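You operate a simulated robot arm through the tools that you are given. There is no shell and no other tool.

You are at the controls of a simulated robot arm. One attempt, no reset.

## Task
Lock the blue rod at 25 cm and mark it with the blue collar on the green peg.
Fine: the yellow collar comes off the peg into the orange tray; leave the other rods, collars and controls.

Only the result counts: the job must be done as asked and must still hold three seconds after the hand-in. Knocking over, shifting, dropping, spilling or breaking anything else fails it.

## Robot
A 7-joint arm with a two-finger parallel gripper, fixed in place. Base frame: the origin is on the floor under the middle of its stand, x ahead of it, y to its left, z up. Lengths are in mm, angles in degrees, forces in N, time in s.
It reaches about 1479 mm from its shoulder. Its first joint turns from -166.0 to 166.0 degrees. Payload 4.4 kg.
The tool frame sits at the grasp point between the pads (the TCP): z along the fingers, y along the line on which they close. The tips reach 23 mm beyond it. The gripper opens to 94 mm. The fingers are 38 mm wide and 10 mm thick; the gripper's body (54 by 96 mm) begins 39 mm behind the TCP.
Orientation is that of the tool frame in the base frame, as [roll, pitch, yaw] about the fixed x, y, z axes, in that order (R = Rz(yaw) Ry(pitch) Rx(roll)). With the fingers straight down and closing along the base's y, the tool's x points along the base's -x, its y along +y and its z along -z.

## Interface
- The arm moves only by the tool drive_tool. Its argument "rows" is one flat list of numbers, 7 for each row, row after row: the turn, a rotation vector about the tool's x, y, z in degrees, then the shift along the tool's x, y, z in m, then the finger opening in m, from 0 to 0.094. In form: [rx, ry, rz, dx, dy, dz, jaw, rx, ry, rz, dx, dy, dz, jaw, ...]. A call has 1 to 20 rows; each row shifts and turns the commanded pose from where the row before left it, along the tool's axes as they then stand. Rows are played at 5 a second. More than 50 mm and 8.6 degrees between two rows, or a gripper value outside its range, and nothing of the call is played. Where a pose cannot be reached the arm comes as near as it can. A force on the tool above 80 N (or 10 N above the force at the start of the call, whichever is more), or a blocked arm, ends the call early, and 0.2 s more pass. Each finger travels about 72 mm/s and halts on what it meets, pressing with about 23 N; the grip force reading is that of the motor and also rises with nothing between the fingers. The clock runs only during rows and for 0.2 s after the last one: add rows that do not move to give the fingers time. It gives the time, the measured TCP pose, the force on the tool (base axes), the opening and the grip force at its end, in the units of the frame above (readings bear some noise), with the torque about the TCP (base axes, N m) and any sound that the robot's microphone picked up.
- Cameras (640 x 400 px; columns grow to the right, rows downward): "scene" is fixed at [52.8, -494.7, 1239.9]; the picture's right is [0.77, -0.64, 0.00], its down [-0.06, -0.07, -1.00] and it looks along [0.64, 0.76, -0.09] (base axes); focal length 338 px, centre (320, 200). "wrist" rides on the gripper at [86, 16, -75] in the tool frame; the picture's right is [-0.18, 0.98, 0.00], its down [-0.58, -0.11, -0.81] and it looks along [-0.79, -0.15, 0.59] (tool axes); focal length 243 px, centre (320, 200). There is no depth. A picture from a camera that has moved, and an enlarged one, comes with that camera's place and axes in the base frame and with its lens. The place of the scene camera against the robot may be out by one fixed shift of up to 12 mm in any direction.
- get_image(camera): a new picture of that camera. It takes no simulated time.
- close_up(camera, box): a new picture of the part [left, top, right, bottom] of that camera's present view, enlarged. It takes no simulated time.
- job_done(): hands the job in; it is judged then, once.

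Places have to be worked out from the pictures, the camera data and where the tool is seen. Open the gripper and draw the arm clear of the work before you hand the job in, unless the task says otherwise.

The tools are called after "Request:" by a JSON object that holds its "api" and its "payload". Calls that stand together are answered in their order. drive_tool: Moves the arm, as the interface text tells. Its arguments: {"type":"object","properties":{"rows":{"type":"array"}},"required":["rows"]} The other tools are called the same way: get_image (camera) takes a picture; close_up (camera, box) takes an enlarged picture of a part of a camera's view; job_done () hands the job in.

At the start:

```text
t: 0.0
ee_pos: [548.0, 389.4, 1478.2]
ee_rot: [-180.0, 0.0, -180.0]
force: [-0.2, -0.3, -0.4]
moment: [-0.01, 0.0, 0.02]
grip_width: 93.9
grip_force: 0.0
```

scene: 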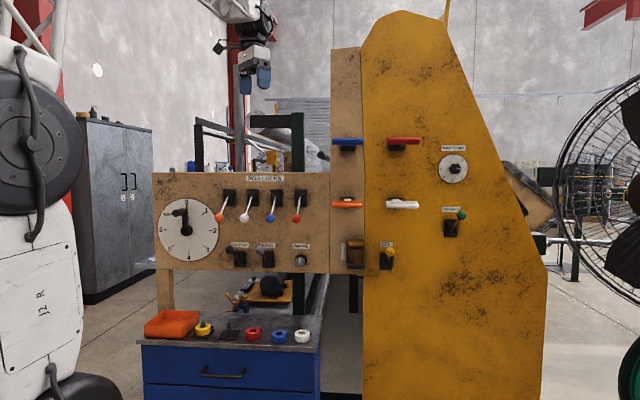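
wrist: 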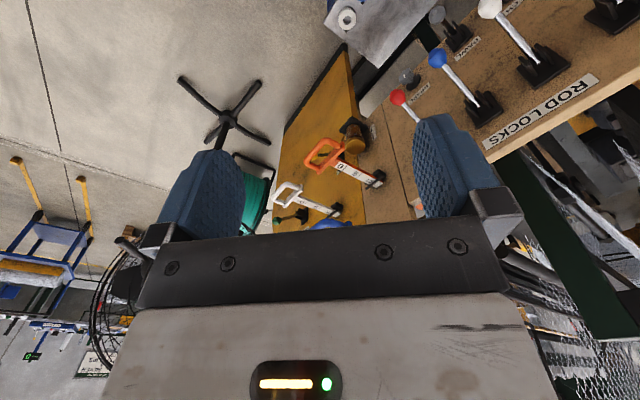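

I'll start by studying the scene in detail with enlarged views of the panel, the rods and the desk.

Request:
{"api": "close_up", "payload": {"camera": "scene", "box": [150, 165, 340, 285]}}

Request:
{"api": "close_up", "payload": {"camera": "scene", "box": [320, 120, 480, 280]}}

Request:
{"api": "close_up", "payload": {"camera": "scene", "box": [130, 280, 330, 400]}}

Request:
{"api": "close_up", "payload": {"camera": "wrist", "box": [240, 0, 640, 250]}}

```text
3.33 times, centred on (245, 225) of scene
camera zoom: at [52.8, -494.7, 1239.9], right [0.77, -0.64, 0.0], down [-0.06, -0.07, -1.0], along [0.64, 0.76, -0.09], focal length 1126 px, centre (570, 117)
```

zoom: 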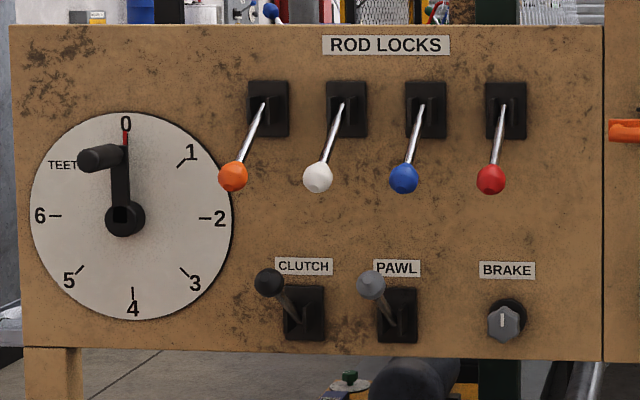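

```text
2.50 times, centred on (400, 200) of scene
camera zoom: at [52.8, -494.7, 1239.9], right [0.77, -0.64, 0.0], down [-0.06, -0.07, -1.0], along [0.64, 0.76, -0.09], focal length 844 px, centre (120, 200)
```

zoom: 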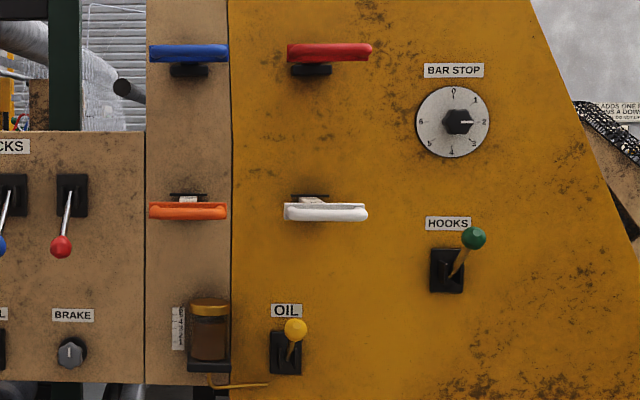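

```text
3.20 times, centred on (230, 340) of scene
camera zoom: at [52.8, -494.7, 1239.9], right [0.77, -0.64, 0.0], down [-0.06, -0.07, -1.0], along [0.64, 0.76, -0.09], focal length 1081 px, centre (608, -248)
```

zoom: 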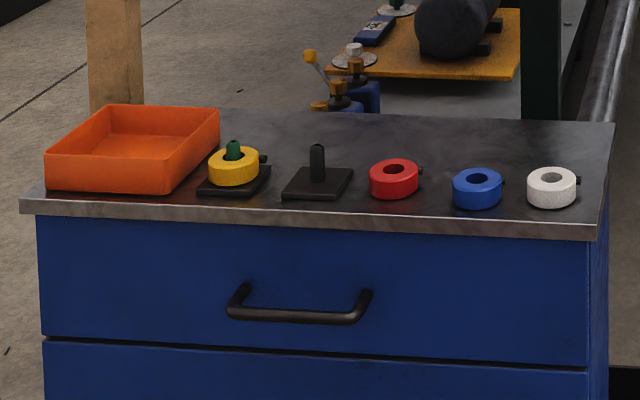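

```text
1.60 times, centred on (440, 125) of wrist
camera zoom: at [461.1, 405.3, 1551.6], right [0.18, 0.98, 0.0], down [0.58, -0.11, 0.81], along [0.79, -0.15, -0.59], focal length 388 px, centre (128, 320)
```

zoom: 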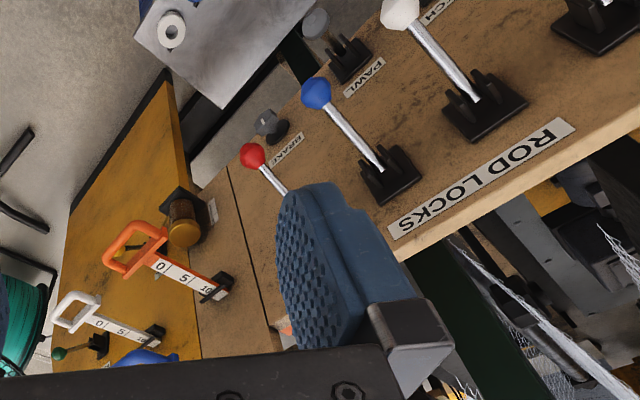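

The blue lock lever's ball triangulates to about [711, 580, 1057], and the panel seems to face the robot at a yaw of roughly 40–45°. I'll turn the tool about the vertical to face the panel, moving back a little so the wrist camera sees more of it.

Request:
{"api": "drive_tool", "payload": {"rows": [0, 0, -7.5, 0, 0, 0, 0.094, 0, 0, -7.5, 0, 0, 0, 0.094, 0, 0, -7.5, 0, 0, 0, 0.094, 0, 0, -7.5, 0, 0, 0, 0.094, 0, 0, -7.5, 0, 0, 0, 0.094, 0, 0, -7.5, 0, 0, 0, 0.094, 0, 0, 0, 0.04, 0, 0, 0.094, 0, 0, 0, 0.04, 0, 0, 0.094]}}

Request:
{"api": "get_image", "payload": {"camera": "wrist"}}

Request:
{"api": "get_image", "payload": {"camera": "scene"}}

```text
t: 1.8
ee_pos: [491.8, 334.8, 1477.9]
ee_rot: [180.0, -0.1, -135.0]
force: [-0.3, -0.4, 0.6]
moment: [0.0, 0.05, 0.0]
grip_width: 93.8
grip_force: 0.1
```

```text
taken
camera wrist: at [419.0, 282.9, 1551.7], right [-0.57, 0.82, 0.0], down [0.49, 0.33, 0.81], along [0.66, 0.46, -0.59], focal length 243 px, centre (320, 200)
```

wrist: 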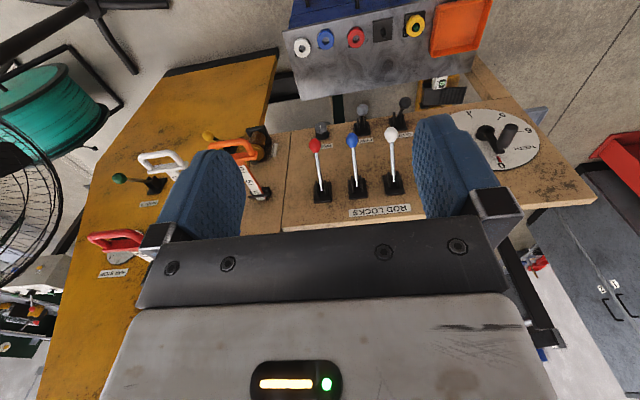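

```text
taken
```

scene: 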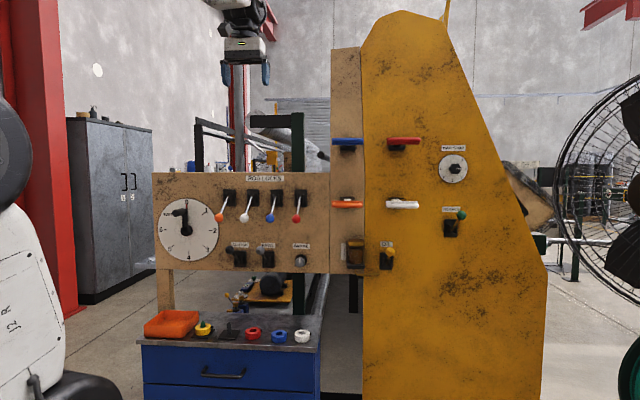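

The view is now nearly square to the panel. I'll zoom into the wrist view to read the panel features accurately.

Request:
{"api": "close_up", "payload": {"camera": "wrist", "box": [240, 80, 440, 240]}}

Request:
{"api": "close_up", "payload": {"camera": "wrist", "box": [80, 120, 300, 280]}}

Request:
{"api": "close_up", "payload": {"camera": "wrist", "box": [270, 0, 510, 110]}}

Request:
{"api": "close_up", "payload": {"camera": "scene", "box": [240, 180, 320, 230]}}

```text
2.50 times, centred on (340, 160) of wrist
camera zoom: at [419.0, 282.9, 1551.7], right [-0.57, 0.82, 0.0], down [0.49, 0.33, 0.81], along [0.66, 0.46, -0.59], focal length 606 px, centre (270, 300)
```

zoom: 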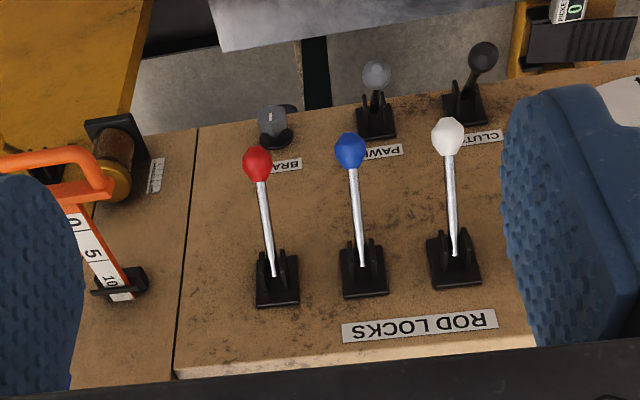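

```text
2.50 times, centred on (190, 200) of wrist
camera zoom: at [419.0, 282.9, 1551.7], right [-0.57, 0.82, 0.0], down [0.49, 0.33, 0.81], along [0.66, 0.46, -0.59], focal length 606 px, centre (645, 200)
```

zoom: 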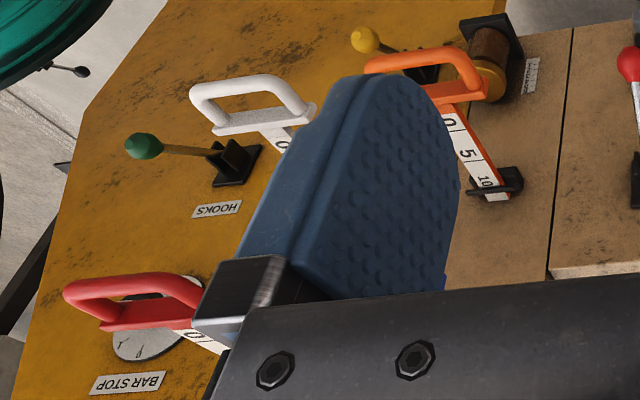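

```text
2.67 times, centred on (390, 55) of wrist
camera zoom: at [419.0, 282.9, 1551.7], right [-0.57, 0.82, 0.0], down [0.49, 0.33, 0.81], along [0.66, 0.46, -0.59], focal length 647 px, centre (133, 587)
```

zoom: 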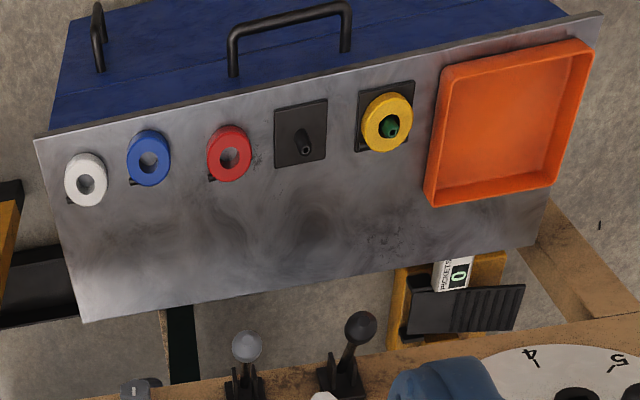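

```text
8.00 times, centred on (280, 205) of scene
camera zoom: at [52.8, -494.7, 1239.9], right [0.77, -0.64, 0.0], down [-0.06, -0.07, -1.0], along [0.64, 0.76, -0.09], focal length 2702 px, centre (640, 160)
```

zoom: 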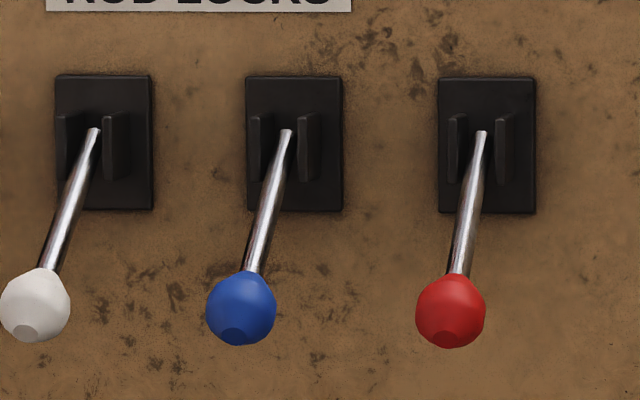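

Working in a panel frame (d = depth into the panel along yaw 45°, s = to the right), the panel face is at d≈1036. The blue rod should be near s≈380, z≈1330, with its handle at around d≈840. I'll move the wrist camera above the blue rod, keeping the fingers well above it, to read its scale.

Request:
{"api": "drive_tool", "payload": {"rows": [0, 0, 0, -0.028, -0.035, 0.0026, 0.094, 0, 0, 0, -0.028, -0.035, 0.0026, 0.094, 0, 0, 0, -0.028, -0.035, 0.0026, 0.094, 0, 0, 0, -0.028, -0.035, 0.0026, 0.094, 0, 0, 0, -0.028, -0.035, 0.0026, 0.094, 0, 0, 0, -0.028, -0.035, 0.0026, 0.094, 0, 0, 0, -0.028, -0.035, 0.0026, 0.094]}}

Request:
{"api": "get_image", "payload": {"camera": "wrist"}}

Request:
{"api": "get_image", "payload": {"camera": "scene"}}

```text
t: 3.4
ee_pos: [802.0, 298.4, 1462.5]
ee_rot: [-180.0, 0.1, -135.0]
force: [-0.3, -0.5, 1.4]
moment: [0.06, -0.02, -0.03]
grip_width: 94.2
grip_force: 0.0
```

```text
taken
camera wrist: at [728.7, 246.8, 1535.4], right [-0.56, 0.83, 0.0], down [0.49, 0.33, 0.81], along [0.67, 0.46, -0.59], focal length 243 px, centre (320, 200)
```

wrist: 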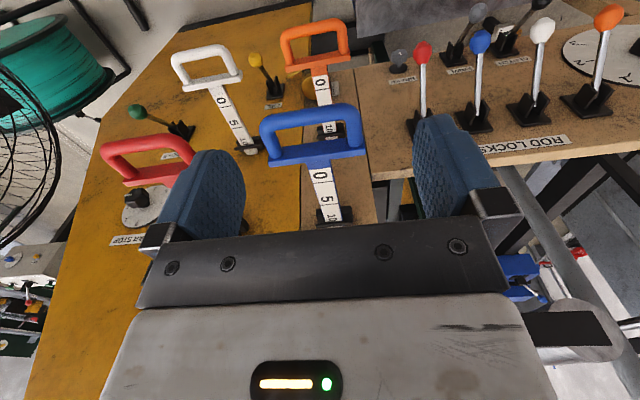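

```text
taken
```

scene: 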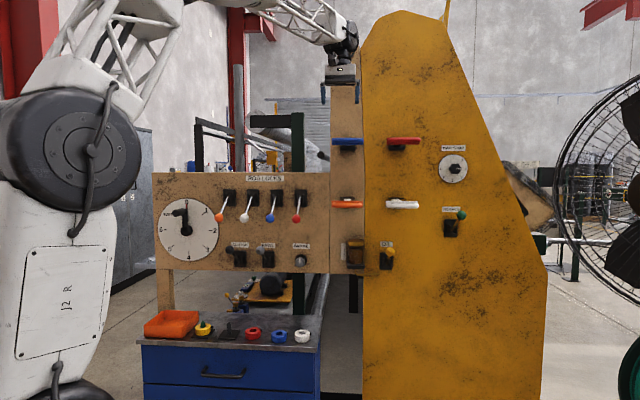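

Now the blue rod's scale is visible. I'll zoom in on it to get the reading.

Request:
{"api": "close_up", "payload": {"camera": "wrist", "box": [250, 90, 380, 230]}}

Request:
{"api": "close_up", "payload": {"camera": "wrist", "box": [160, 10, 380, 160]}}

Request:
{"api": "close_up", "payload": {"camera": "wrist", "box": [380, 0, 640, 160]}}

```text
2.86 times, centred on (315, 160) of wrist
camera zoom: at [728.7, 246.8, 1535.4], right [-0.56, 0.83, 0.0], down [0.49, 0.33, 0.81], along [0.67, 0.46, -0.59], focal length 693 px, centre (334, 314)
```

zoom: 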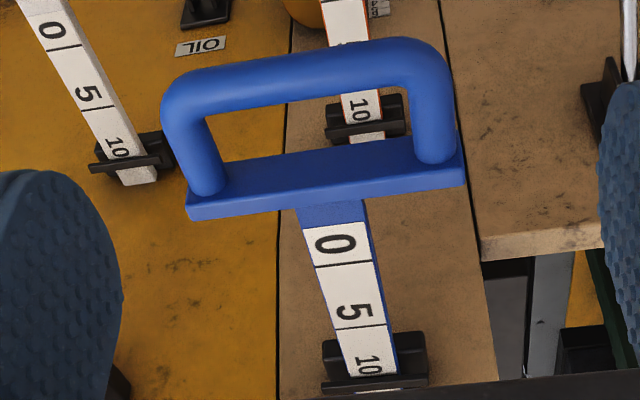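

```text
2.67 times, centred on (270, 85) of wrist
camera zoom: at [728.7, 246.8, 1535.4], right [-0.56, 0.83, 0.0], down [0.49, 0.33, 0.81], along [0.67, 0.46, -0.59], focal length 647 px, centre (453, 507)
```

zoom: 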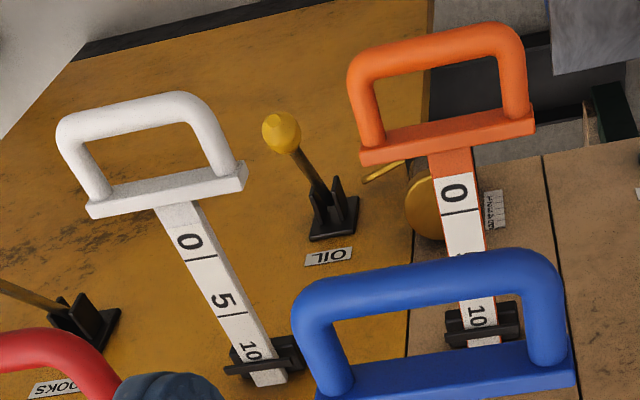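

```text
2.46 times, centred on (510, 80) of wrist
camera zoom: at [728.7, 246.8, 1535.4], right [-0.56, 0.83, 0.0], down [0.49, 0.33, 0.81], along [0.67, 0.46, -0.59], focal length 597 px, centre (-148, 495)
```

zoom: 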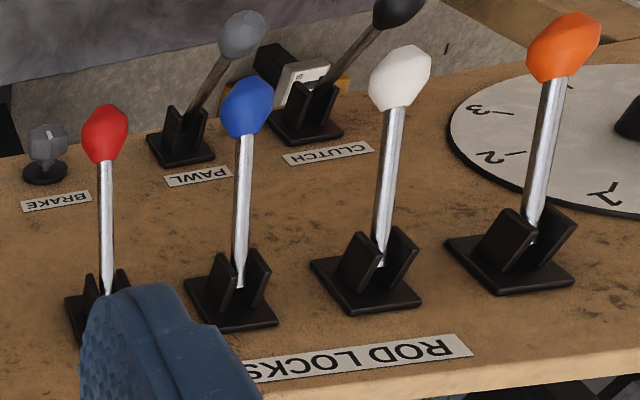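

The blue rod reads about 10 at its guide (0-line at d≈929, 5-line ≈979, 10-line ≈1029), and the rod top is at z≈1330, s≈382. I'll move in closer to look at the guide and index edge before touching anything.

Request:
{"api": "drive_tool", "payload": {"rows": [0, 0, 0, -0.031, 0, 0.007, 0.094, 0, 0, 0, -0.031, 0, 0.007, 0.094, 0, 0, 0, -0.03, 0, 0.006, 0.094]}}

Request:
{"api": "get_image", "payload": {"camera": "wrist"}}

Request:
{"api": "close_up", "payload": {"camera": "wrist", "box": [250, 80, 400, 240]}}

Request:
{"api": "get_image", "payload": {"camera": "scene"}}

```text
t: 4.2
ee_pos: [868.5, 362.5, 1440.2]
ee_rot: [179.9, 0.0, -135.0]
force: [-0.8, 0.0, 1.1]
moment: [-0.03, -0.02, 0.02]
grip_width: 93.9
grip_force: 0.1
```

```text
taken
camera wrist: at [795.6, 312.1, 1514.6], right [-0.56, 0.83, 0.0], down [0.49, 0.33, 0.81], along [0.67, 0.46, -0.59], focal length 243 px, centre (320, 200)
```

wrist: 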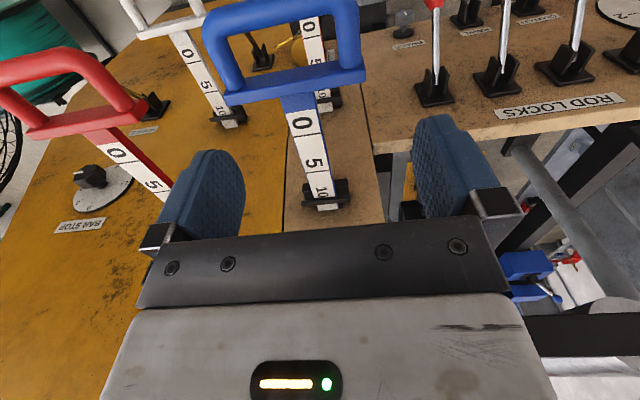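

```text
2.50 times, centred on (325, 160) of wrist
camera zoom: at [795.6, 312.1, 1514.6], right [-0.56, 0.83, 0.0], down [0.49, 0.33, 0.81], along [0.67, 0.46, -0.59], focal length 606 px, centre (308, 300)
```

zoom: 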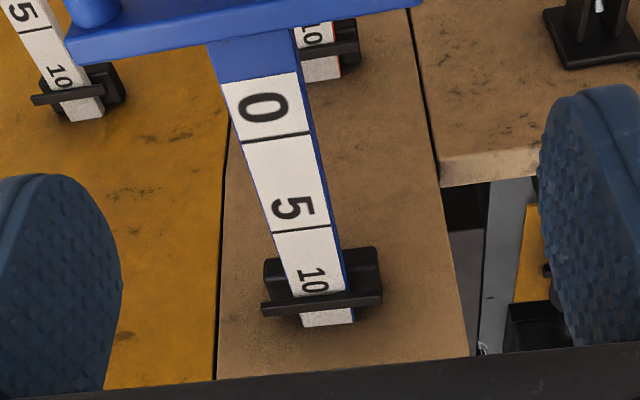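

```text
taken
```

scene: 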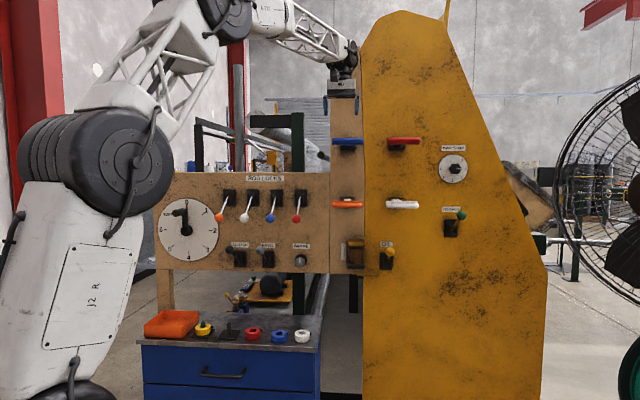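

Request:
{"api": "close_up", "payload": {"camera": "wrist", "box": [290, 160, 360, 220]}}

Request:
{"api": "close_up", "payload": {"camera": "wrist", "box": [180, 80, 260, 140]}}

Request:
{"api": "close_up", "payload": {"camera": "scene", "box": [320, 125, 430, 215]}}

```text
6.67 times, centred on (325, 190) of wrist
camera zoom: at [795.6, 312.1, 1514.6], right [-0.56, 0.83, 0.0], down [0.49, 0.33, 0.81], along [0.67, 0.46, -0.59], focal length 1618 px, centre (287, 267)
```

zoom: 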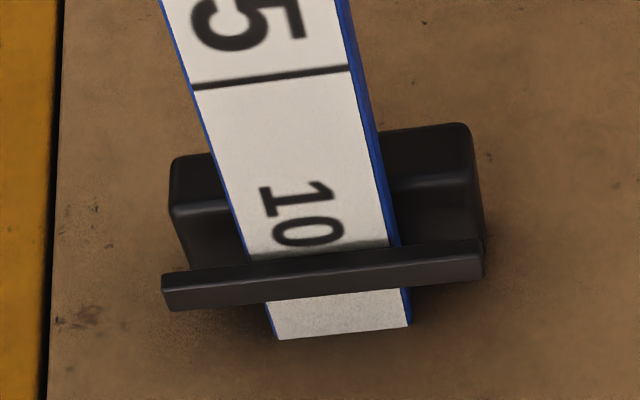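

```text
6.67 times, centred on (220, 110) of wrist
camera zoom: at [795.6, 312.1, 1514.6], right [-0.56, 0.83, 0.0], down [0.49, 0.33, 0.81], along [0.67, 0.46, -0.59], focal length 1618 px, centre (987, 800)
```

zoom: 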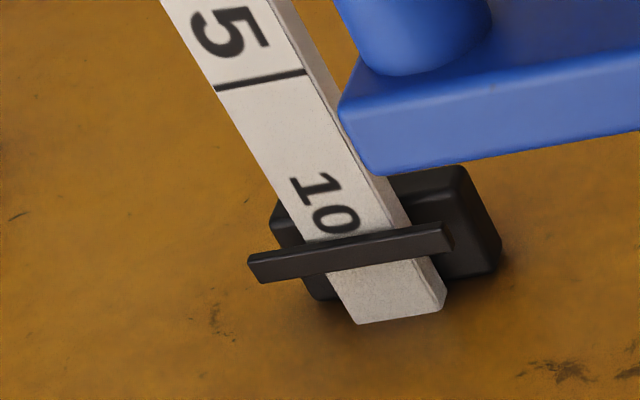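

```text
4.44 times, centred on (375, 170) of scene
camera zoom: at [52.8, -494.7, 1239.9], right [0.77, -0.64, 0.0], down [-0.06, -0.07, -1.0], along [0.64, 0.76, -0.09], focal length 1501 px, centre (76, 333)
```

zoom: 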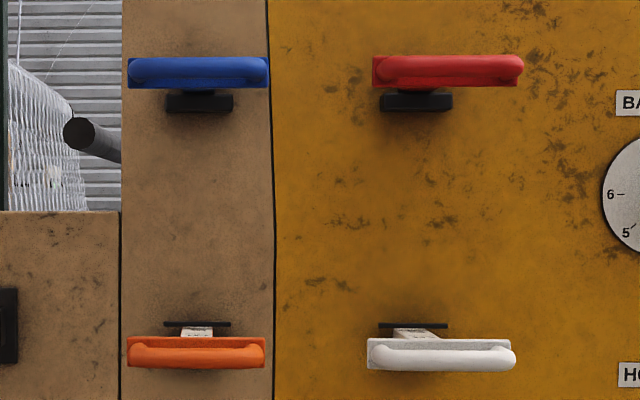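

The rod reads 10 at the guide's top bar (front edge d≈1020), and the rod is about 27 mm wide at s≈380. I'll place the open fingers over the rod between the handle plate and the guide (d≈932), descending part-way first to check the alignment.

Request:
{"api": "drive_tool", "payload": {"rows": [0, 0, 0, -0.031, -0.011, 0, 0.094, 0, 0, 0, -0.031, -0.011, 0, 0.094, 0, 0, 0, 0, 0, 0.035, 0.094, 0, 0, 0, 0, 0, 0.035, 0.094]}}

Request:
{"api": "get_image", "payload": {"camera": "wrist"}}

Request:
{"api": "close_up", "payload": {"camera": "scene", "box": [300, 40, 440, 220]}}

```text
t: 5.2
ee_pos: [927.2, 391.6, 1370.3]
ee_rot: [-180.0, 0.1, -135.0]
force: [0.1, 0.0, 0.1]
moment: [-0.01, -0.01, 0.0]
grip_width: 94.3
grip_force: 0.0
```

```text
taken
camera wrist: at [854.8, 342.4, 1443.4], right [-0.56, 0.83, 0.0], down [0.49, 0.33, 0.81], along [0.67, 0.46, -0.59], focal length 243 px, centre (320, 200)
```

wrist: 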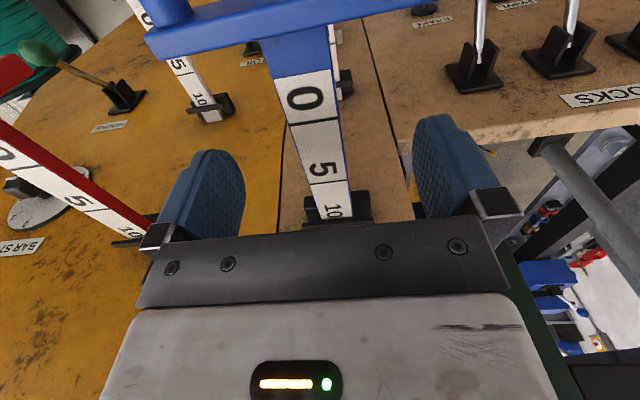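

```text
2.22 times, centred on (370, 130) of scene
camera zoom: at [52.8, -494.7, 1239.9], right [0.77, -0.64, 0.0], down [-0.06, -0.07, -1.0], along [0.64, 0.76, -0.09], focal length 751 px, centre (209, 356)
```

zoom: 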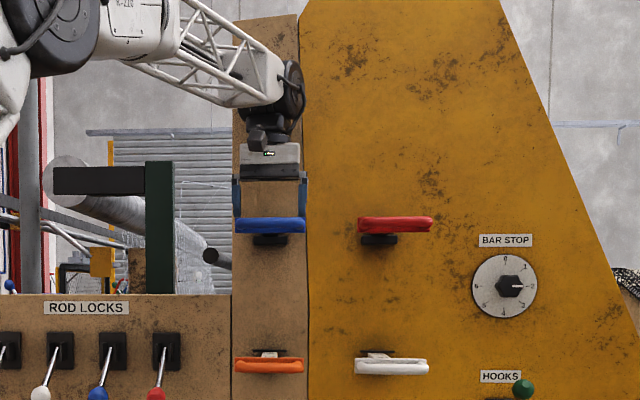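

The fingers are straddling the rod's line well (rod s≈379.6, tool s≈378.7). I'll lower to the rod level and close gently on the rod's sides.

Request:
{"api": "drive_tool", "payload": {"rows": [0, 0, 0, 0, 0, 0.022, 0.094, 0, 0, 0, 0, 0, 0.022, 0.094, 0, 0, 0, 0, 0, 0, 0.06, 0, 0, 0, 0, 0, 0, 0.04]}}

Request:
{"api": "get_image", "payload": {"camera": "wrist"}}

Request:
{"api": "close_up", "payload": {"camera": "scene", "box": [310, 80, 400, 180]}}

```text
t: 6.2
ee_pos: [928.0, 391.5, 1325.1]
ee_rot: [-179.9, 0.0, -135.0]
force: [-0.1, -0.1, -1.2]
moment: [0.02, -0.01, 0.03]
grip_width: 40.0
grip_force: 0.1
```

```text
taken
camera wrist: at [854.6, 341.5, 1399.2], right [-0.56, 0.83, 0.0], down [0.49, 0.33, 0.81], along [0.67, 0.46, -0.59], focal length 243 px, centre (320, 200)
```

wrist: 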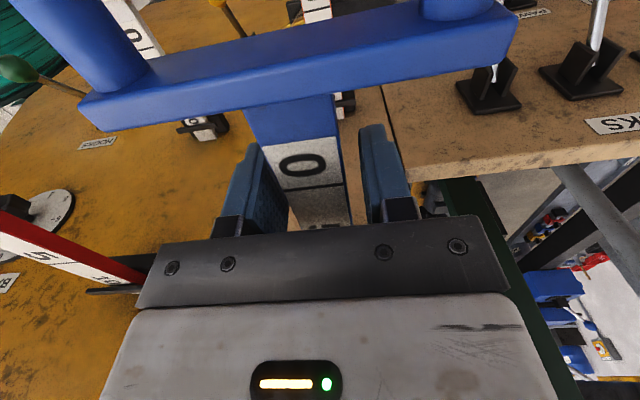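

```text
4.00 times, centred on (355, 130) of scene
camera zoom: at [52.8, -494.7, 1239.9], right [0.77, -0.64, 0.0], down [-0.06, -0.07, -1.0], along [0.64, 0.76, -0.09], focal length 1351 px, centre (180, 480)
```

zoom: 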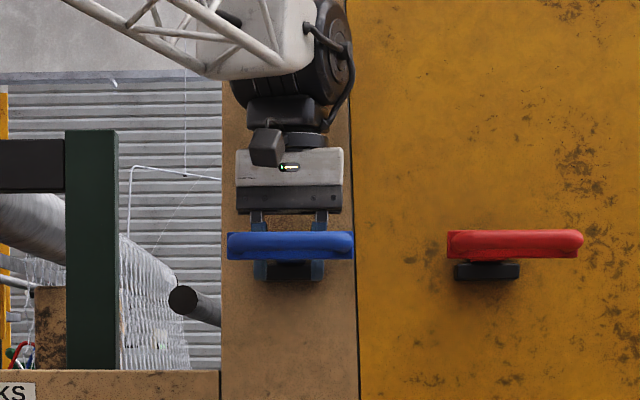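

The fingers sit either side of the rod. I'll close onto it, then test whether it slides by pulling a few millimetres while watching the force.

Request:
{"api": "drive_tool", "payload": {"rows": [0, 0, 0, 0, 0, 0, 0.02, 0, 0, 0, 0, 0, 0, 0.0, 0, 0, 0, 0, 0, 0, 0.0]}}

```text
t: 7.0
ee_pos: [927.2, 390.1, 1325.1]
ee_rot: [-180.0, 0.0, -135.2]
force: [28.2, -15.9, 3.8]
moment: [0.64, -0.61, 0.63]
grip_width: 27.8
grip_force: 45.3
```

Closed on the rod (27.8 mm wide), but a 31 N side force towards +s shows I'm slightly off-centre. I'll ease the tool 1 mm that way.

Request:
{"api": "drive_tool", "payload": {"rows": [0, 0, 0, 0, -0.001, 0, 0.0, 0, 0, 0, 0, 0, 0, 0.0]}}

```text
t: 7.6
ee_pos: [928.1, 391.3, 1325.4]
ee_rot: [180.0, 0.0, -134.9]
force: [17.0, -15.9, -2.8]
moment: [0.72, -0.42, 0.07]
grip_width: 27.8
grip_force: 45.1
```

Request:
{"api": "drive_tool", "payload": {"rows": [0, 0, 0, 0, -0.002, 0, 0.0, 0, 0, 0, 0, 0, 0, 0.0]}}

```text
t: 8.2
ee_pos: [928.1, 390.7, 1325.9]
ee_rot: [179.9, 0.0, -135.0]
force: [-29.7, -1.5, -8.1]
moment: [-0.58, 0.72, -0.6]
grip_width: 28.0
grip_force: 45.1
```

Request:
{"api": "drive_tool", "payload": {"rows": [0, 0, 0, 0, 0.001, 0, 0.0, 0, 0, 0, 0, 0, 0, 0.0]}}

```text
t: 8.8
ee_pos: [929.1, 390.7, 1324.8]
ee_rot: [180.0, 0.0, -134.9]
force: [-23.2, 10.2, -9.5]
moment: [-0.81, 0.77, 0.01]
grip_width: 27.9
grip_force: 45.2
```

Side force is now modest. Test pull: 4 mm towards the robot.

Request:
{"api": "drive_tool", "payload": {"rows": [0, 0, 0, 0.002, 0, 0, 0.0, 0, 0, 0, 0.002, 0, 0, 0.0, 0, 0, 0, 0, 0, 0, 0.0]}}

Request:
{"api": "get_image", "payload": {"camera": "wrist"}}

```text
t: 9.6
ee_pos: [925.8, 388.5, 1326.6]
ee_rot: [180.0, 0.0, -134.9]
force: [14.4, 43.9, -0.3]
moment: [0.05, -0.19, -0.39]
grip_width: 27.7
grip_force: 45.4
```

```text
taken
camera wrist: at [853.4, 338.2, 1399.2], right [-0.57, 0.82, 0.0], down [0.49, 0.33, 0.81], along [0.67, 0.46, -0.59], focal length 243 px, centre (320, 200)
```

wrist: 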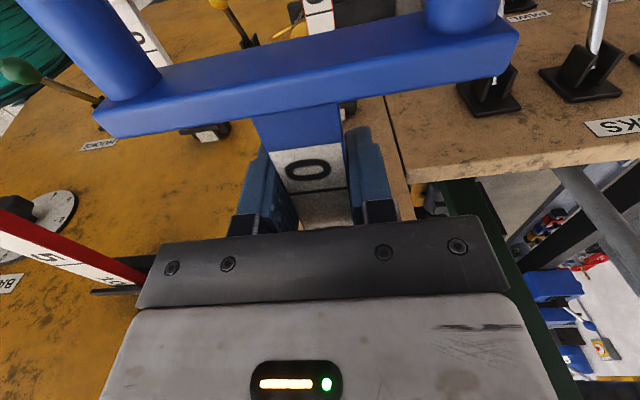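

Pulling with about 41 N did not move the rod (the handle shifted in the view by the amount I moved), so it's locked with the lever down. I'll release it, rise clear, and go to the blue lock lever (ball ≈ s 90, d 925, z 1048; pivot ≈ d 1028, z 1122).

Request:
{"api": "drive_tool", "payload": {"rows": [0, 0, 0, -0.003, 0, 0, 0.02, 0, 0, 0, 0, 0, 0, 0.06, 0, 0, 0, 0, 0, 0, 0.06, 0, 0, 0, 0, 0, -0.03, 0.06, 0, 0, 0, 0, 0, -0.04, 0.06, 0, 0, 0, 0, 0, -0.045, 0.06, 0, 0, 0, 0.01, 0.04, 0, 0.06, 0, 0, 0, 0.01, 0.04, 0, 0.06, 0, 0, 0, 0.01, 0.04, 0, 0.06, 0, 0, 0, 0.01, 0.04, 0, 0.06, 0, 0, 0, 0.01, 0.04, 0, 0.06, 0, 0, 0, 0.01, 0.04, 0, 0.06, 0, 0, 0, 0.01, 0.04, 0, 0.06]}}

Request:
{"api": "get_image", "payload": {"camera": "wrist"}}

Request:
{"api": "get_image", "payload": {"camera": "scene"}}

```text
t: 12.4
ee_pos: [680.1, 537.6, 1440.6]
ee_rot: [-180.0, 0.1, -135.2]
force: [-0.5, 0.6, -0.3]
moment: [0.0, 0.01, -0.01]
grip_width: 60.1
grip_force: 0.1
```

```text
taken
camera wrist: at [607.5, 488.5, 1514.1], right [-0.56, 0.83, 0.0], down [0.49, 0.33, 0.81], along [0.67, 0.46, -0.59], focal length 243 px, centre (320, 200)
```

wrist: 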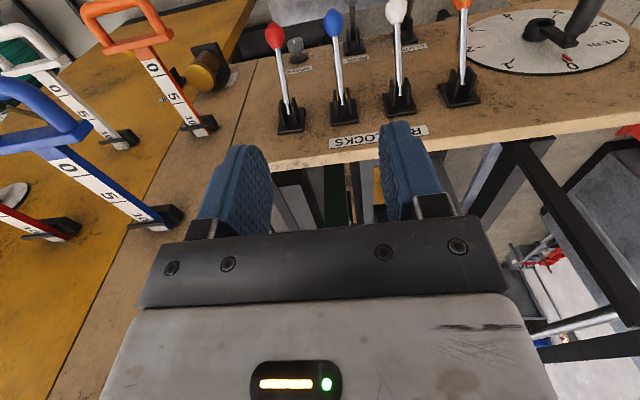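

```text
taken
```

scene: 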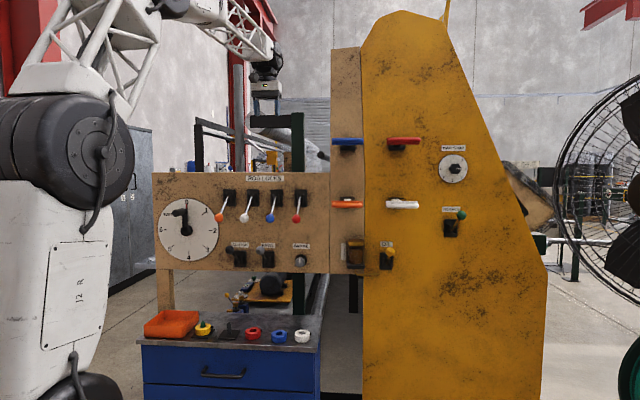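

Request:
{"api": "close_up", "payload": {"camera": "wrist", "box": [250, 0, 490, 150]}}

Request:
{"api": "close_up", "payload": {"camera": "wrist", "box": [0, 60, 220, 240]}}

```text
2.67 times, centred on (370, 75) of wrist
camera zoom: at [607.5, 488.5, 1514.1], right [-0.56, 0.83, 0.0], down [0.49, 0.33, 0.81], along [0.67, 0.46, -0.59], focal length 647 px, centre (187, 533)
```

zoom: 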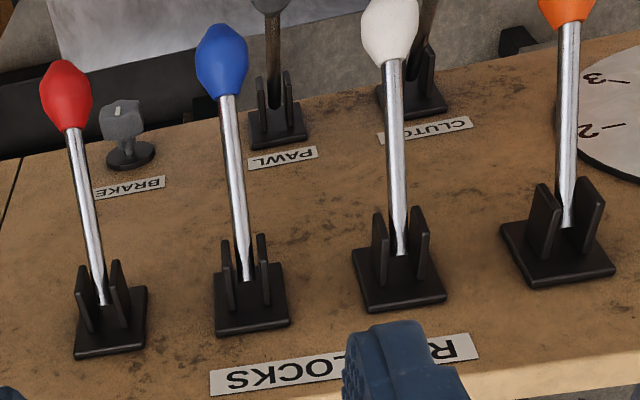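

```text
2.22 times, centred on (110, 150) of wrist
camera zoom: at [607.5, 488.5, 1514.1], right [-0.56, 0.83, 0.0], down [0.49, 0.33, 0.81], along [0.67, 0.46, -0.59], focal length 539 px, centre (787, 311)
```

zoom: 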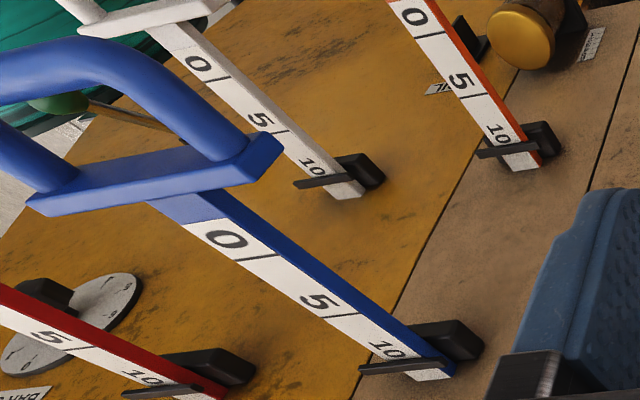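

Ball estimate confirmed at about (s 90.3, d 925.5, z 1048). I'll come over it and descend to about 80 mm above, then check.

Request:
{"api": "drive_tool", "payload": {"rows": [0, 0, 0, -0.032, 0.005, 0.02, 0.06, 0, 0, 0, -0.0325, 0.0055, 0.02, 0.06, 0, 0, 0, 0, 0, 0.045, 0.06, 0, 0, 0, 0, 0, 0.045, 0.06, 0, 0, 0, 0, 0, 0.045, 0.06, 0, 0, 0, 0, 0, 0.045, 0.06, 0, 0, 0, 0, 0, 0.045, 0.06, 0, 0, 0, 0, 0, 0.045, 0.06]}}

Request:
{"api": "get_image", "payload": {"camera": "wrist"}}

Request:
{"api": "get_image", "payload": {"camera": "scene"}}

```text
t: 14.2
ee_pos: [718.7, 591.4, 1130.4]
ee_rot: [180.0, 0.1, -135.0]
force: [-0.1, -0.3, 0.8]
moment: [0.01, -0.03, -0.01]
grip_width: 59.9
grip_force: 0.1
```

```text
taken
camera wrist: at [646.1, 541.2, 1204.2], right [-0.56, 0.83, 0.0], down [0.49, 0.33, 0.81], along [0.67, 0.46, -0.59], focal length 243 px, centre (320, 200)
```

wrist: 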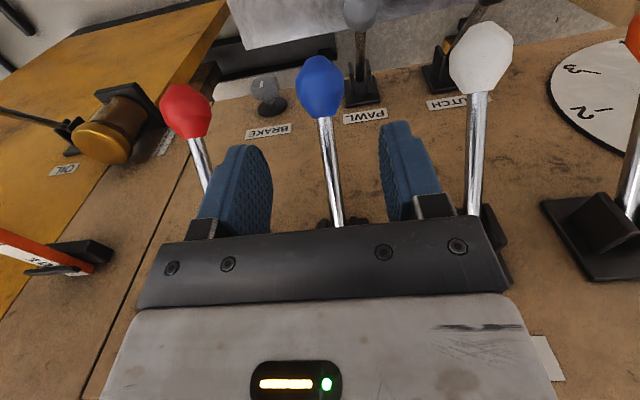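

```text
taken
```

scene: 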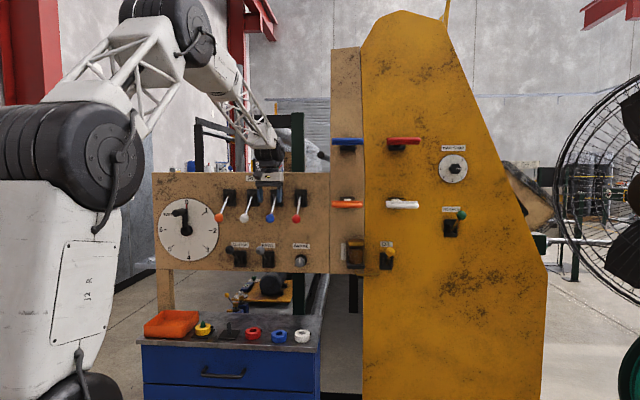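

Ball is centred between the fingers (s≈90.6, d≈924). I'll descend to the ball and look.

Request:
{"api": "drive_tool", "payload": {"rows": [0, 0, 0, 0.0, 0, 0.04, 0.06, 0, 0, 0, 0.001, 0, 0.04, 0.06]}}

Request:
{"api": "get_image", "payload": {"camera": "wrist"}}

Request:
{"api": "close_up", "payload": {"camera": "scene", "box": [200, 150, 340, 240]}}

```text
t: 14.8
ee_pos: [717.9, 590.6, 1052.4]
ee_rot: [-179.9, 0.2, -135.0]
force: [0.0, -0.1, 0.5]
moment: [-0.01, 0.0, -0.07]
grip_width: 60.3
grip_force: 0.0
```

```text
taken
camera wrist: at [644.6, 539.8, 1124.7], right [-0.56, 0.83, 0.0], down [0.49, 0.33, 0.81], along [0.67, 0.46, -0.59], focal length 243 px, centre (320, 200)
```

wrist: 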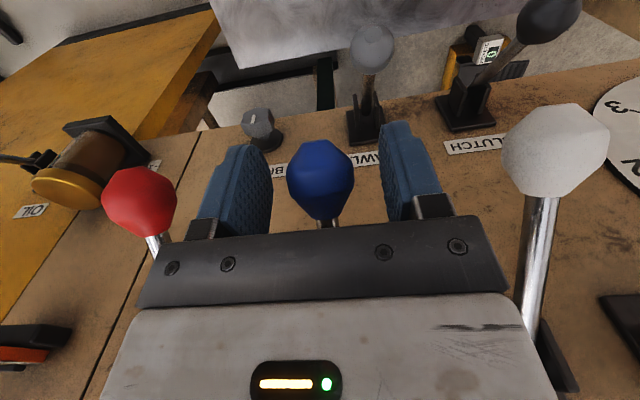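

```text
4.44 times, centred on (270, 195) of scene
camera zoom: at [52.8, -494.7, 1239.9], right [0.77, -0.64, 0.0], down [-0.06, -0.07, -1.0], along [0.64, 0.76, -0.09], focal length 1501 px, centre (542, 222)
```

zoom: 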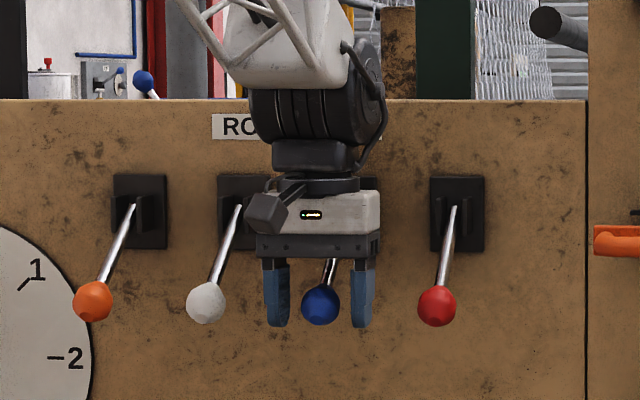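

The ball is right at the grasp point. I'll close on it and check the forces.

Request:
{"api": "drive_tool", "payload": {"rows": [0, 0, 0, 0, 0, 0.002, 0.04, 0, 0, 0, 0, 0, 0, 0.02, 0, 0, 0, 0, 0, 0, 0.02, 0, 0, 0, 0, 0, 0, 0.02]}}

```text
t: 15.8
ee_pos: [717.8, 590.9, 1048.2]
ee_rot: [179.9, 0.0, -135.0]
force: [-4.5, 0.4, 0.0]
moment: [0.12, -0.09, 0.0]
grip_width: 32.3
grip_force: 44.7
```

Gripped the knob (32.3 mm) with almost no side load. Now I'll swing it upward along its arc, in a first part of three steps.

Request:
{"api": "drive_tool", "payload": {"rows": [0, 0, 0, 0.0088, 0, -0.0141, 0.02, 0, 0, 0, 0.0071, 0, -0.016, 0.02, 0, 0, 0, 0.0049, 0, -0.0169, 0.02]}}

Request:
{"api": "get_image", "payload": {"camera": "wrist"}}

```text
t: 16.6
ee_pos: [702.9, 576.7, 1094.3]
ee_rot: [180.0, 0.1, -135.1]
force: [-1.4, 10.8, -10.5]
moment: [-0.82, 0.84, 0.06]
grip_width: 32.4
grip_force: 45.1
```

```text
taken
camera wrist: at [630.5, 525.5, 1168.1], right [-0.56, 0.83, 0.0], down [0.49, 0.33, 0.81], along [0.67, 0.45, -0.59], focal length 243 px, centre (320, 200)
```

wrist: 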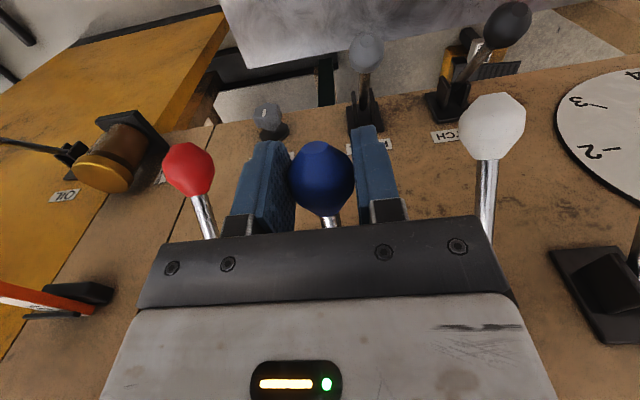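

The lever follows with a light load. Continuing along the arc towards its upper position.

Request:
{"api": "drive_tool", "payload": {"rows": [0, 0, 0, 0.0024, 0, -0.0173, 0.02, 0, 0, 0, 0, 0, -0.0176, 0.02, 0, 0, 0, -0.0024, 0, -0.0173, 0.02]}}

Request:
{"api": "get_image", "payload": {"camera": "wrist"}}

```text
t: 17.4
ee_pos: [703.3, 576.3, 1148.0]
ee_rot: [180.0, 0.1, -135.0]
force: [-10.7, 12.1, -0.8]
moment: [0.03, 0.18, 0.14]
grip_width: 32.5
grip_force: 36.8
```

```text
taken
camera wrist: at [630.4, 525.4, 1221.7], right [-0.56, 0.83, 0.0], down [0.49, 0.33, 0.81], along [0.67, 0.46, -0.59], focal length 243 px, centre (320, 200)
```

wrist: 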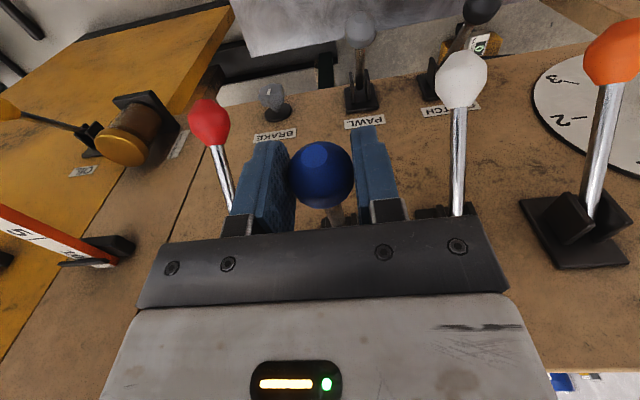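

Request:
{"api": "drive_tool", "payload": {"rows": [0, 0, 0, -0.0025, 0, -0.0085, 0.02, 0, 0, 0, -0.0025, 0, -0.0085, 0.02, 0, 0, 0, -0.0035, 0, -0.008, 0.02, 0, 0, 0, -0.0035, 0, -0.008, 0.02]}}

Request:
{"api": "get_image", "payload": {"camera": "wrist"}}

```text
t: 18.4
ee_pos: [712.9, 583.9, 1181.2]
ee_rot: [-179.9, 0.0, -134.9]
force: [-12.2, 9.0, -9.2]
moment: [-0.81, 1.0, 0.09]
grip_width: 32.2
grip_force: 44.5
```

```text
taken
camera wrist: at [639.3, 534.2, 1254.2], right [-0.56, 0.83, 0.0], down [0.49, 0.33, 0.81], along [0.67, 0.45, -0.59], focal length 243 px, centre (320, 200)
```

wrist: 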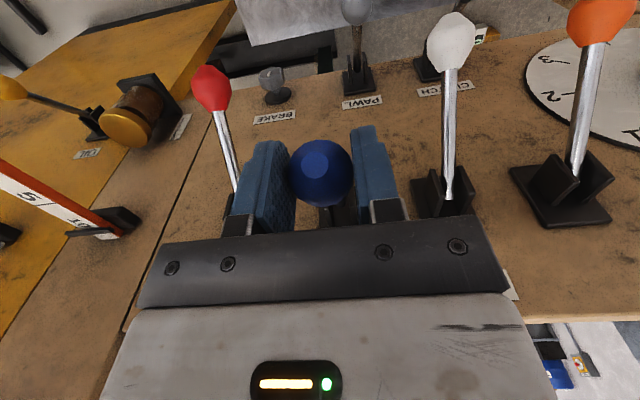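

No stop yet (lever at about +28°). Taking it further in small steps.

Request:
{"api": "drive_tool", "payload": {"rows": [0, 0, 0, -0.0044, 0, -0.0072, 0.02, 0, 0, 0, -0.0044, 0, -0.0068, 0.02]}}

Request:
{"api": "get_image", "payload": {"camera": "wrist"}}

Request:
{"api": "close_up", "payload": {"camera": "scene", "box": [200, 130, 340, 240]}}

```text
t: 19.0
ee_pos: [718.3, 590.0, 1194.2]
ee_rot: [180.0, -0.2, -134.9]
force: [-32.7, -11.6, -23.0]
moment: [-0.27, 0.53, 0.11]
grip_width: 32.6
grip_force: 44.5
```

```text
taken
camera wrist: at [645.0, 539.9, 1267.4], right [-0.56, 0.83, 0.0], down [0.49, 0.34, 0.8], along [0.66, 0.45, -0.59], focal length 243 px, centre (320, 200)
```

wrist: 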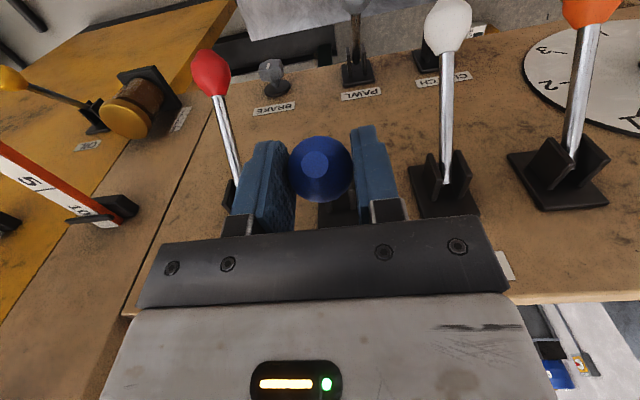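

```text
3.64 times, centred on (270, 185) of scene
camera zoom: at [52.8, -494.7, 1239.9], right [0.77, -0.64, 0.0], down [-0.06, -0.07, -1.0], along [0.64, 0.76, -0.09], focal length 1228 px, centre (502, 254)
```

zoom: 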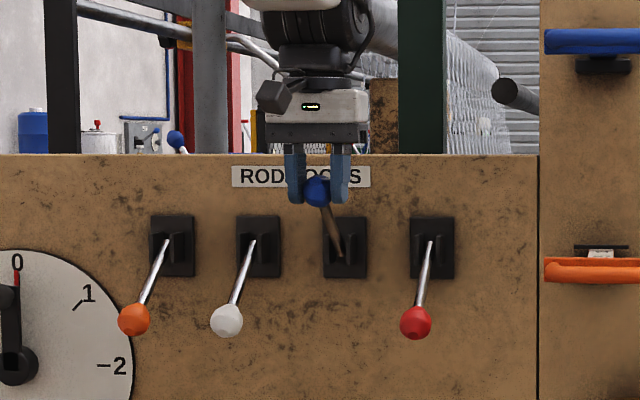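

The force rose to about 40 N against the motion, so the lever is at its upper stop (≈+35°). I'll open and lift straight off, then check that the lever stays up.

Request:
{"api": "drive_tool", "payload": {"rows": [0, 0, 0, 0.001, 0, 0.001, 0.04, 0, 0, 0, 0, 0, 0, 0.06, 0, 0, 0, 0, 0, 0, 0.06, 0, 0, 0, 0, 0, -0.04, 0.06, 0, 0, 0, 0, 0, -0.045, 0.06, 0, 0, 0, 0.02, 0, -0.04, 0.06, 0, 0, 0, 0.02, 0, -0.04, 0.06, 0, 0, 0, 0.02, 0, -0.04, 0.06]}}

Request:
{"api": "get_image", "payload": {"camera": "wrist"}}

Request:
{"api": "close_up", "payload": {"camera": "scene", "box": [200, 130, 340, 240]}}

```text
t: 20.8
ee_pos: [674.9, 548.0, 1396.7]
ee_rot: [-180.0, -0.2, -135.0]
force: [0.0, 0.9, -0.6]
moment: [-0.06, 0.03, -0.01]
grip_width: 59.8
grip_force: 0.1
```

```text
taken
camera wrist: at [603.0, 497.9, 1471.2], right [-0.56, 0.83, 0.0], down [0.49, 0.34, 0.81], along [0.66, 0.45, -0.59], focal length 243 px, centre (320, 200)
```

wrist: 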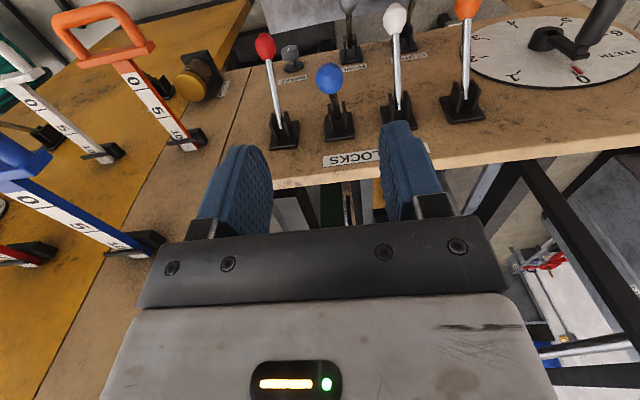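

```text
3.64 times, centred on (270, 185) of scene
camera zoom: at [52.8, -494.7, 1239.9], right [0.77, -0.64, 0.0], down [-0.06, -0.07, -1.0], along [0.64, 0.76, -0.09], focal length 1228 px, centre (502, 254)
```

zoom: 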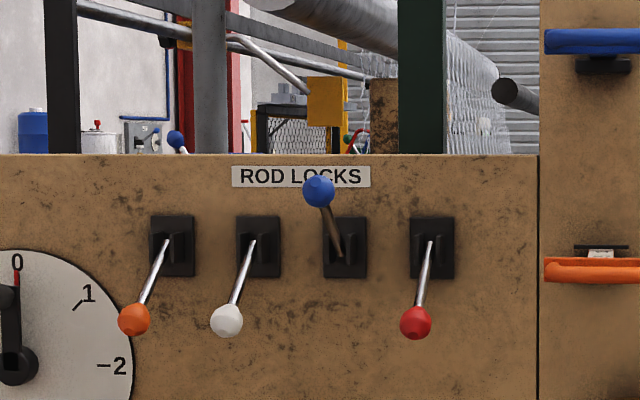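

The lever stays up. Back to the blue rod: over it at s≈380, d≈922, then down beside it with the fingers straddling.

Request:
{"api": "drive_tool", "payload": {"rows": [0, 0, 0, 0, 0, -0.043, 0.06, 0, 0, 0, -0.008, -0.0415, 0, 0.07, 0, 0, 0, -0.008, -0.0415, 0, 0.07, 0, 0, 0, -0.008, -0.0415, 0, 0.07, 0, 0, 0, -0.008, -0.0415, 0, 0.07, 0, 0, 0, -0.008, -0.0415, 0, 0.07, 0, 0, 0, -0.008, -0.0415, 0, 0.07, 0, 0, 0, -0.008, -0.0415, 0, 0.07, 0, 0, 0, 0, 0, 0.03, 0.07, 0, 0, 0, 0, 0, 0.03, 0.07]}}

Request:
{"api": "get_image", "payload": {"camera": "wrist"}}

```text
t: 23.0
ee_pos: [919.4, 380.6, 1382.2]
ee_rot: [-179.9, 0.0, -135.0]
force: [-0.2, -0.3, -0.4]
moment: [-0.02, -0.04, -0.03]
grip_width: 70.0
grip_force: 0.0
```

```text
taken
camera wrist: at [846.3, 330.3, 1456.2], right [-0.56, 0.83, 0.0], down [0.49, 0.33, 0.81], along [0.67, 0.46, -0.59], focal length 243 px, centre (320, 200)
```

wrist: 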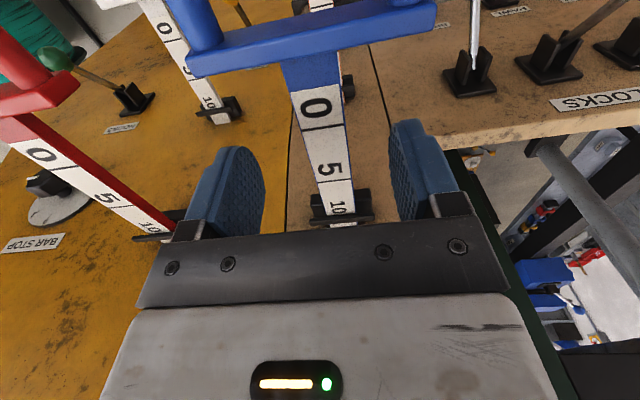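

Request:
{"api": "drive_tool", "payload": {"rows": [0, 0, 0, 0, 0.001, 0.028, 0.07, 0, 0, 0, 0, 0, 0.029, 0.07, 0, 0, 0, 0, 0, 0, 0.04, 0, 0, 0, 0, 0, 0, 0.01, 0, 0, 0, 0, 0, 0, 0.01, 0, 0, 0, 0, 0, 0, 0.01]}}

Request:
{"api": "get_image", "payload": {"camera": "wrist"}}

```text
t: 24.4
ee_pos: [919.7, 383.0, 1325.4]
ee_rot: [180.0, 0.0, -135.1]
force: [21.4, -15.7, 0.0]
moment: [1.17, -0.9, 0.57]
grip_width: 27.8
grip_force: 45.0
```

```text
taken
camera wrist: at [846.4, 331.5, 1398.1], right [-0.56, 0.83, 0.0], down [0.49, 0.33, 0.81], along [0.67, 0.45, -0.59], focal length 243 px, centre (320, 200)
```

wrist: 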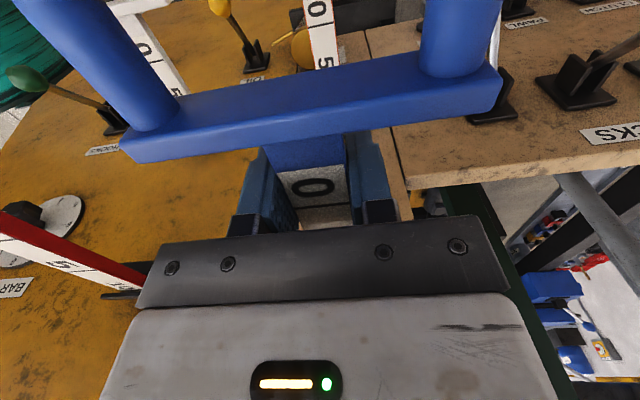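

Gripped again with a small side load. I'll centre by 1.5 mm and pull 10 mm to see whether the rod is free now.

Request:
{"api": "drive_tool", "payload": {"rows": [0, 0, 0, 0, -0.0015, 0, 0.01, 0, 0, 0, 0, 0, 0, 0.01, 0, 0, 0, 0.005, 0, 0, 0.01, 0, 0, 0, 0.005, 0, 0, 0.01, 0, 0, 0, 0, 0, 0, 0.01]}}

Request:
{"api": "get_image", "payload": {"camera": "wrist"}}

```text
t: 25.6
ee_pos: [913.3, 375.0, 1325.8]
ee_rot: [-179.9, 0.0, -135.0]
force: [-4.3, 10.4, -10.8]
moment: [0.54, -0.49, -0.29]
grip_width: 28.0
grip_force: 45.2
```

```text
taken
camera wrist: at [839.9, 324.6, 1398.2], right [-0.57, 0.82, 0.0], down [0.49, 0.33, 0.81], along [0.66, 0.46, -0.59], focal length 243 px, centre (320, 200)
```

wrist: 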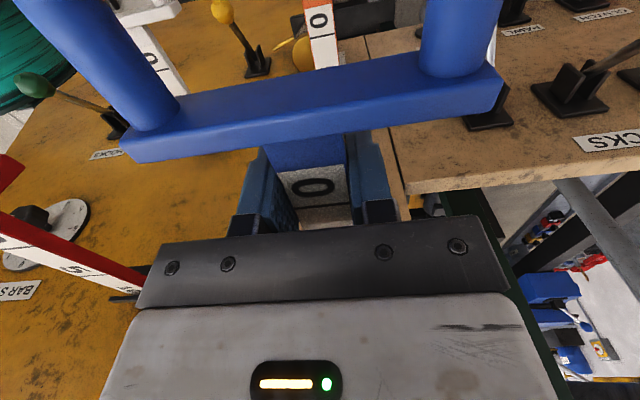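

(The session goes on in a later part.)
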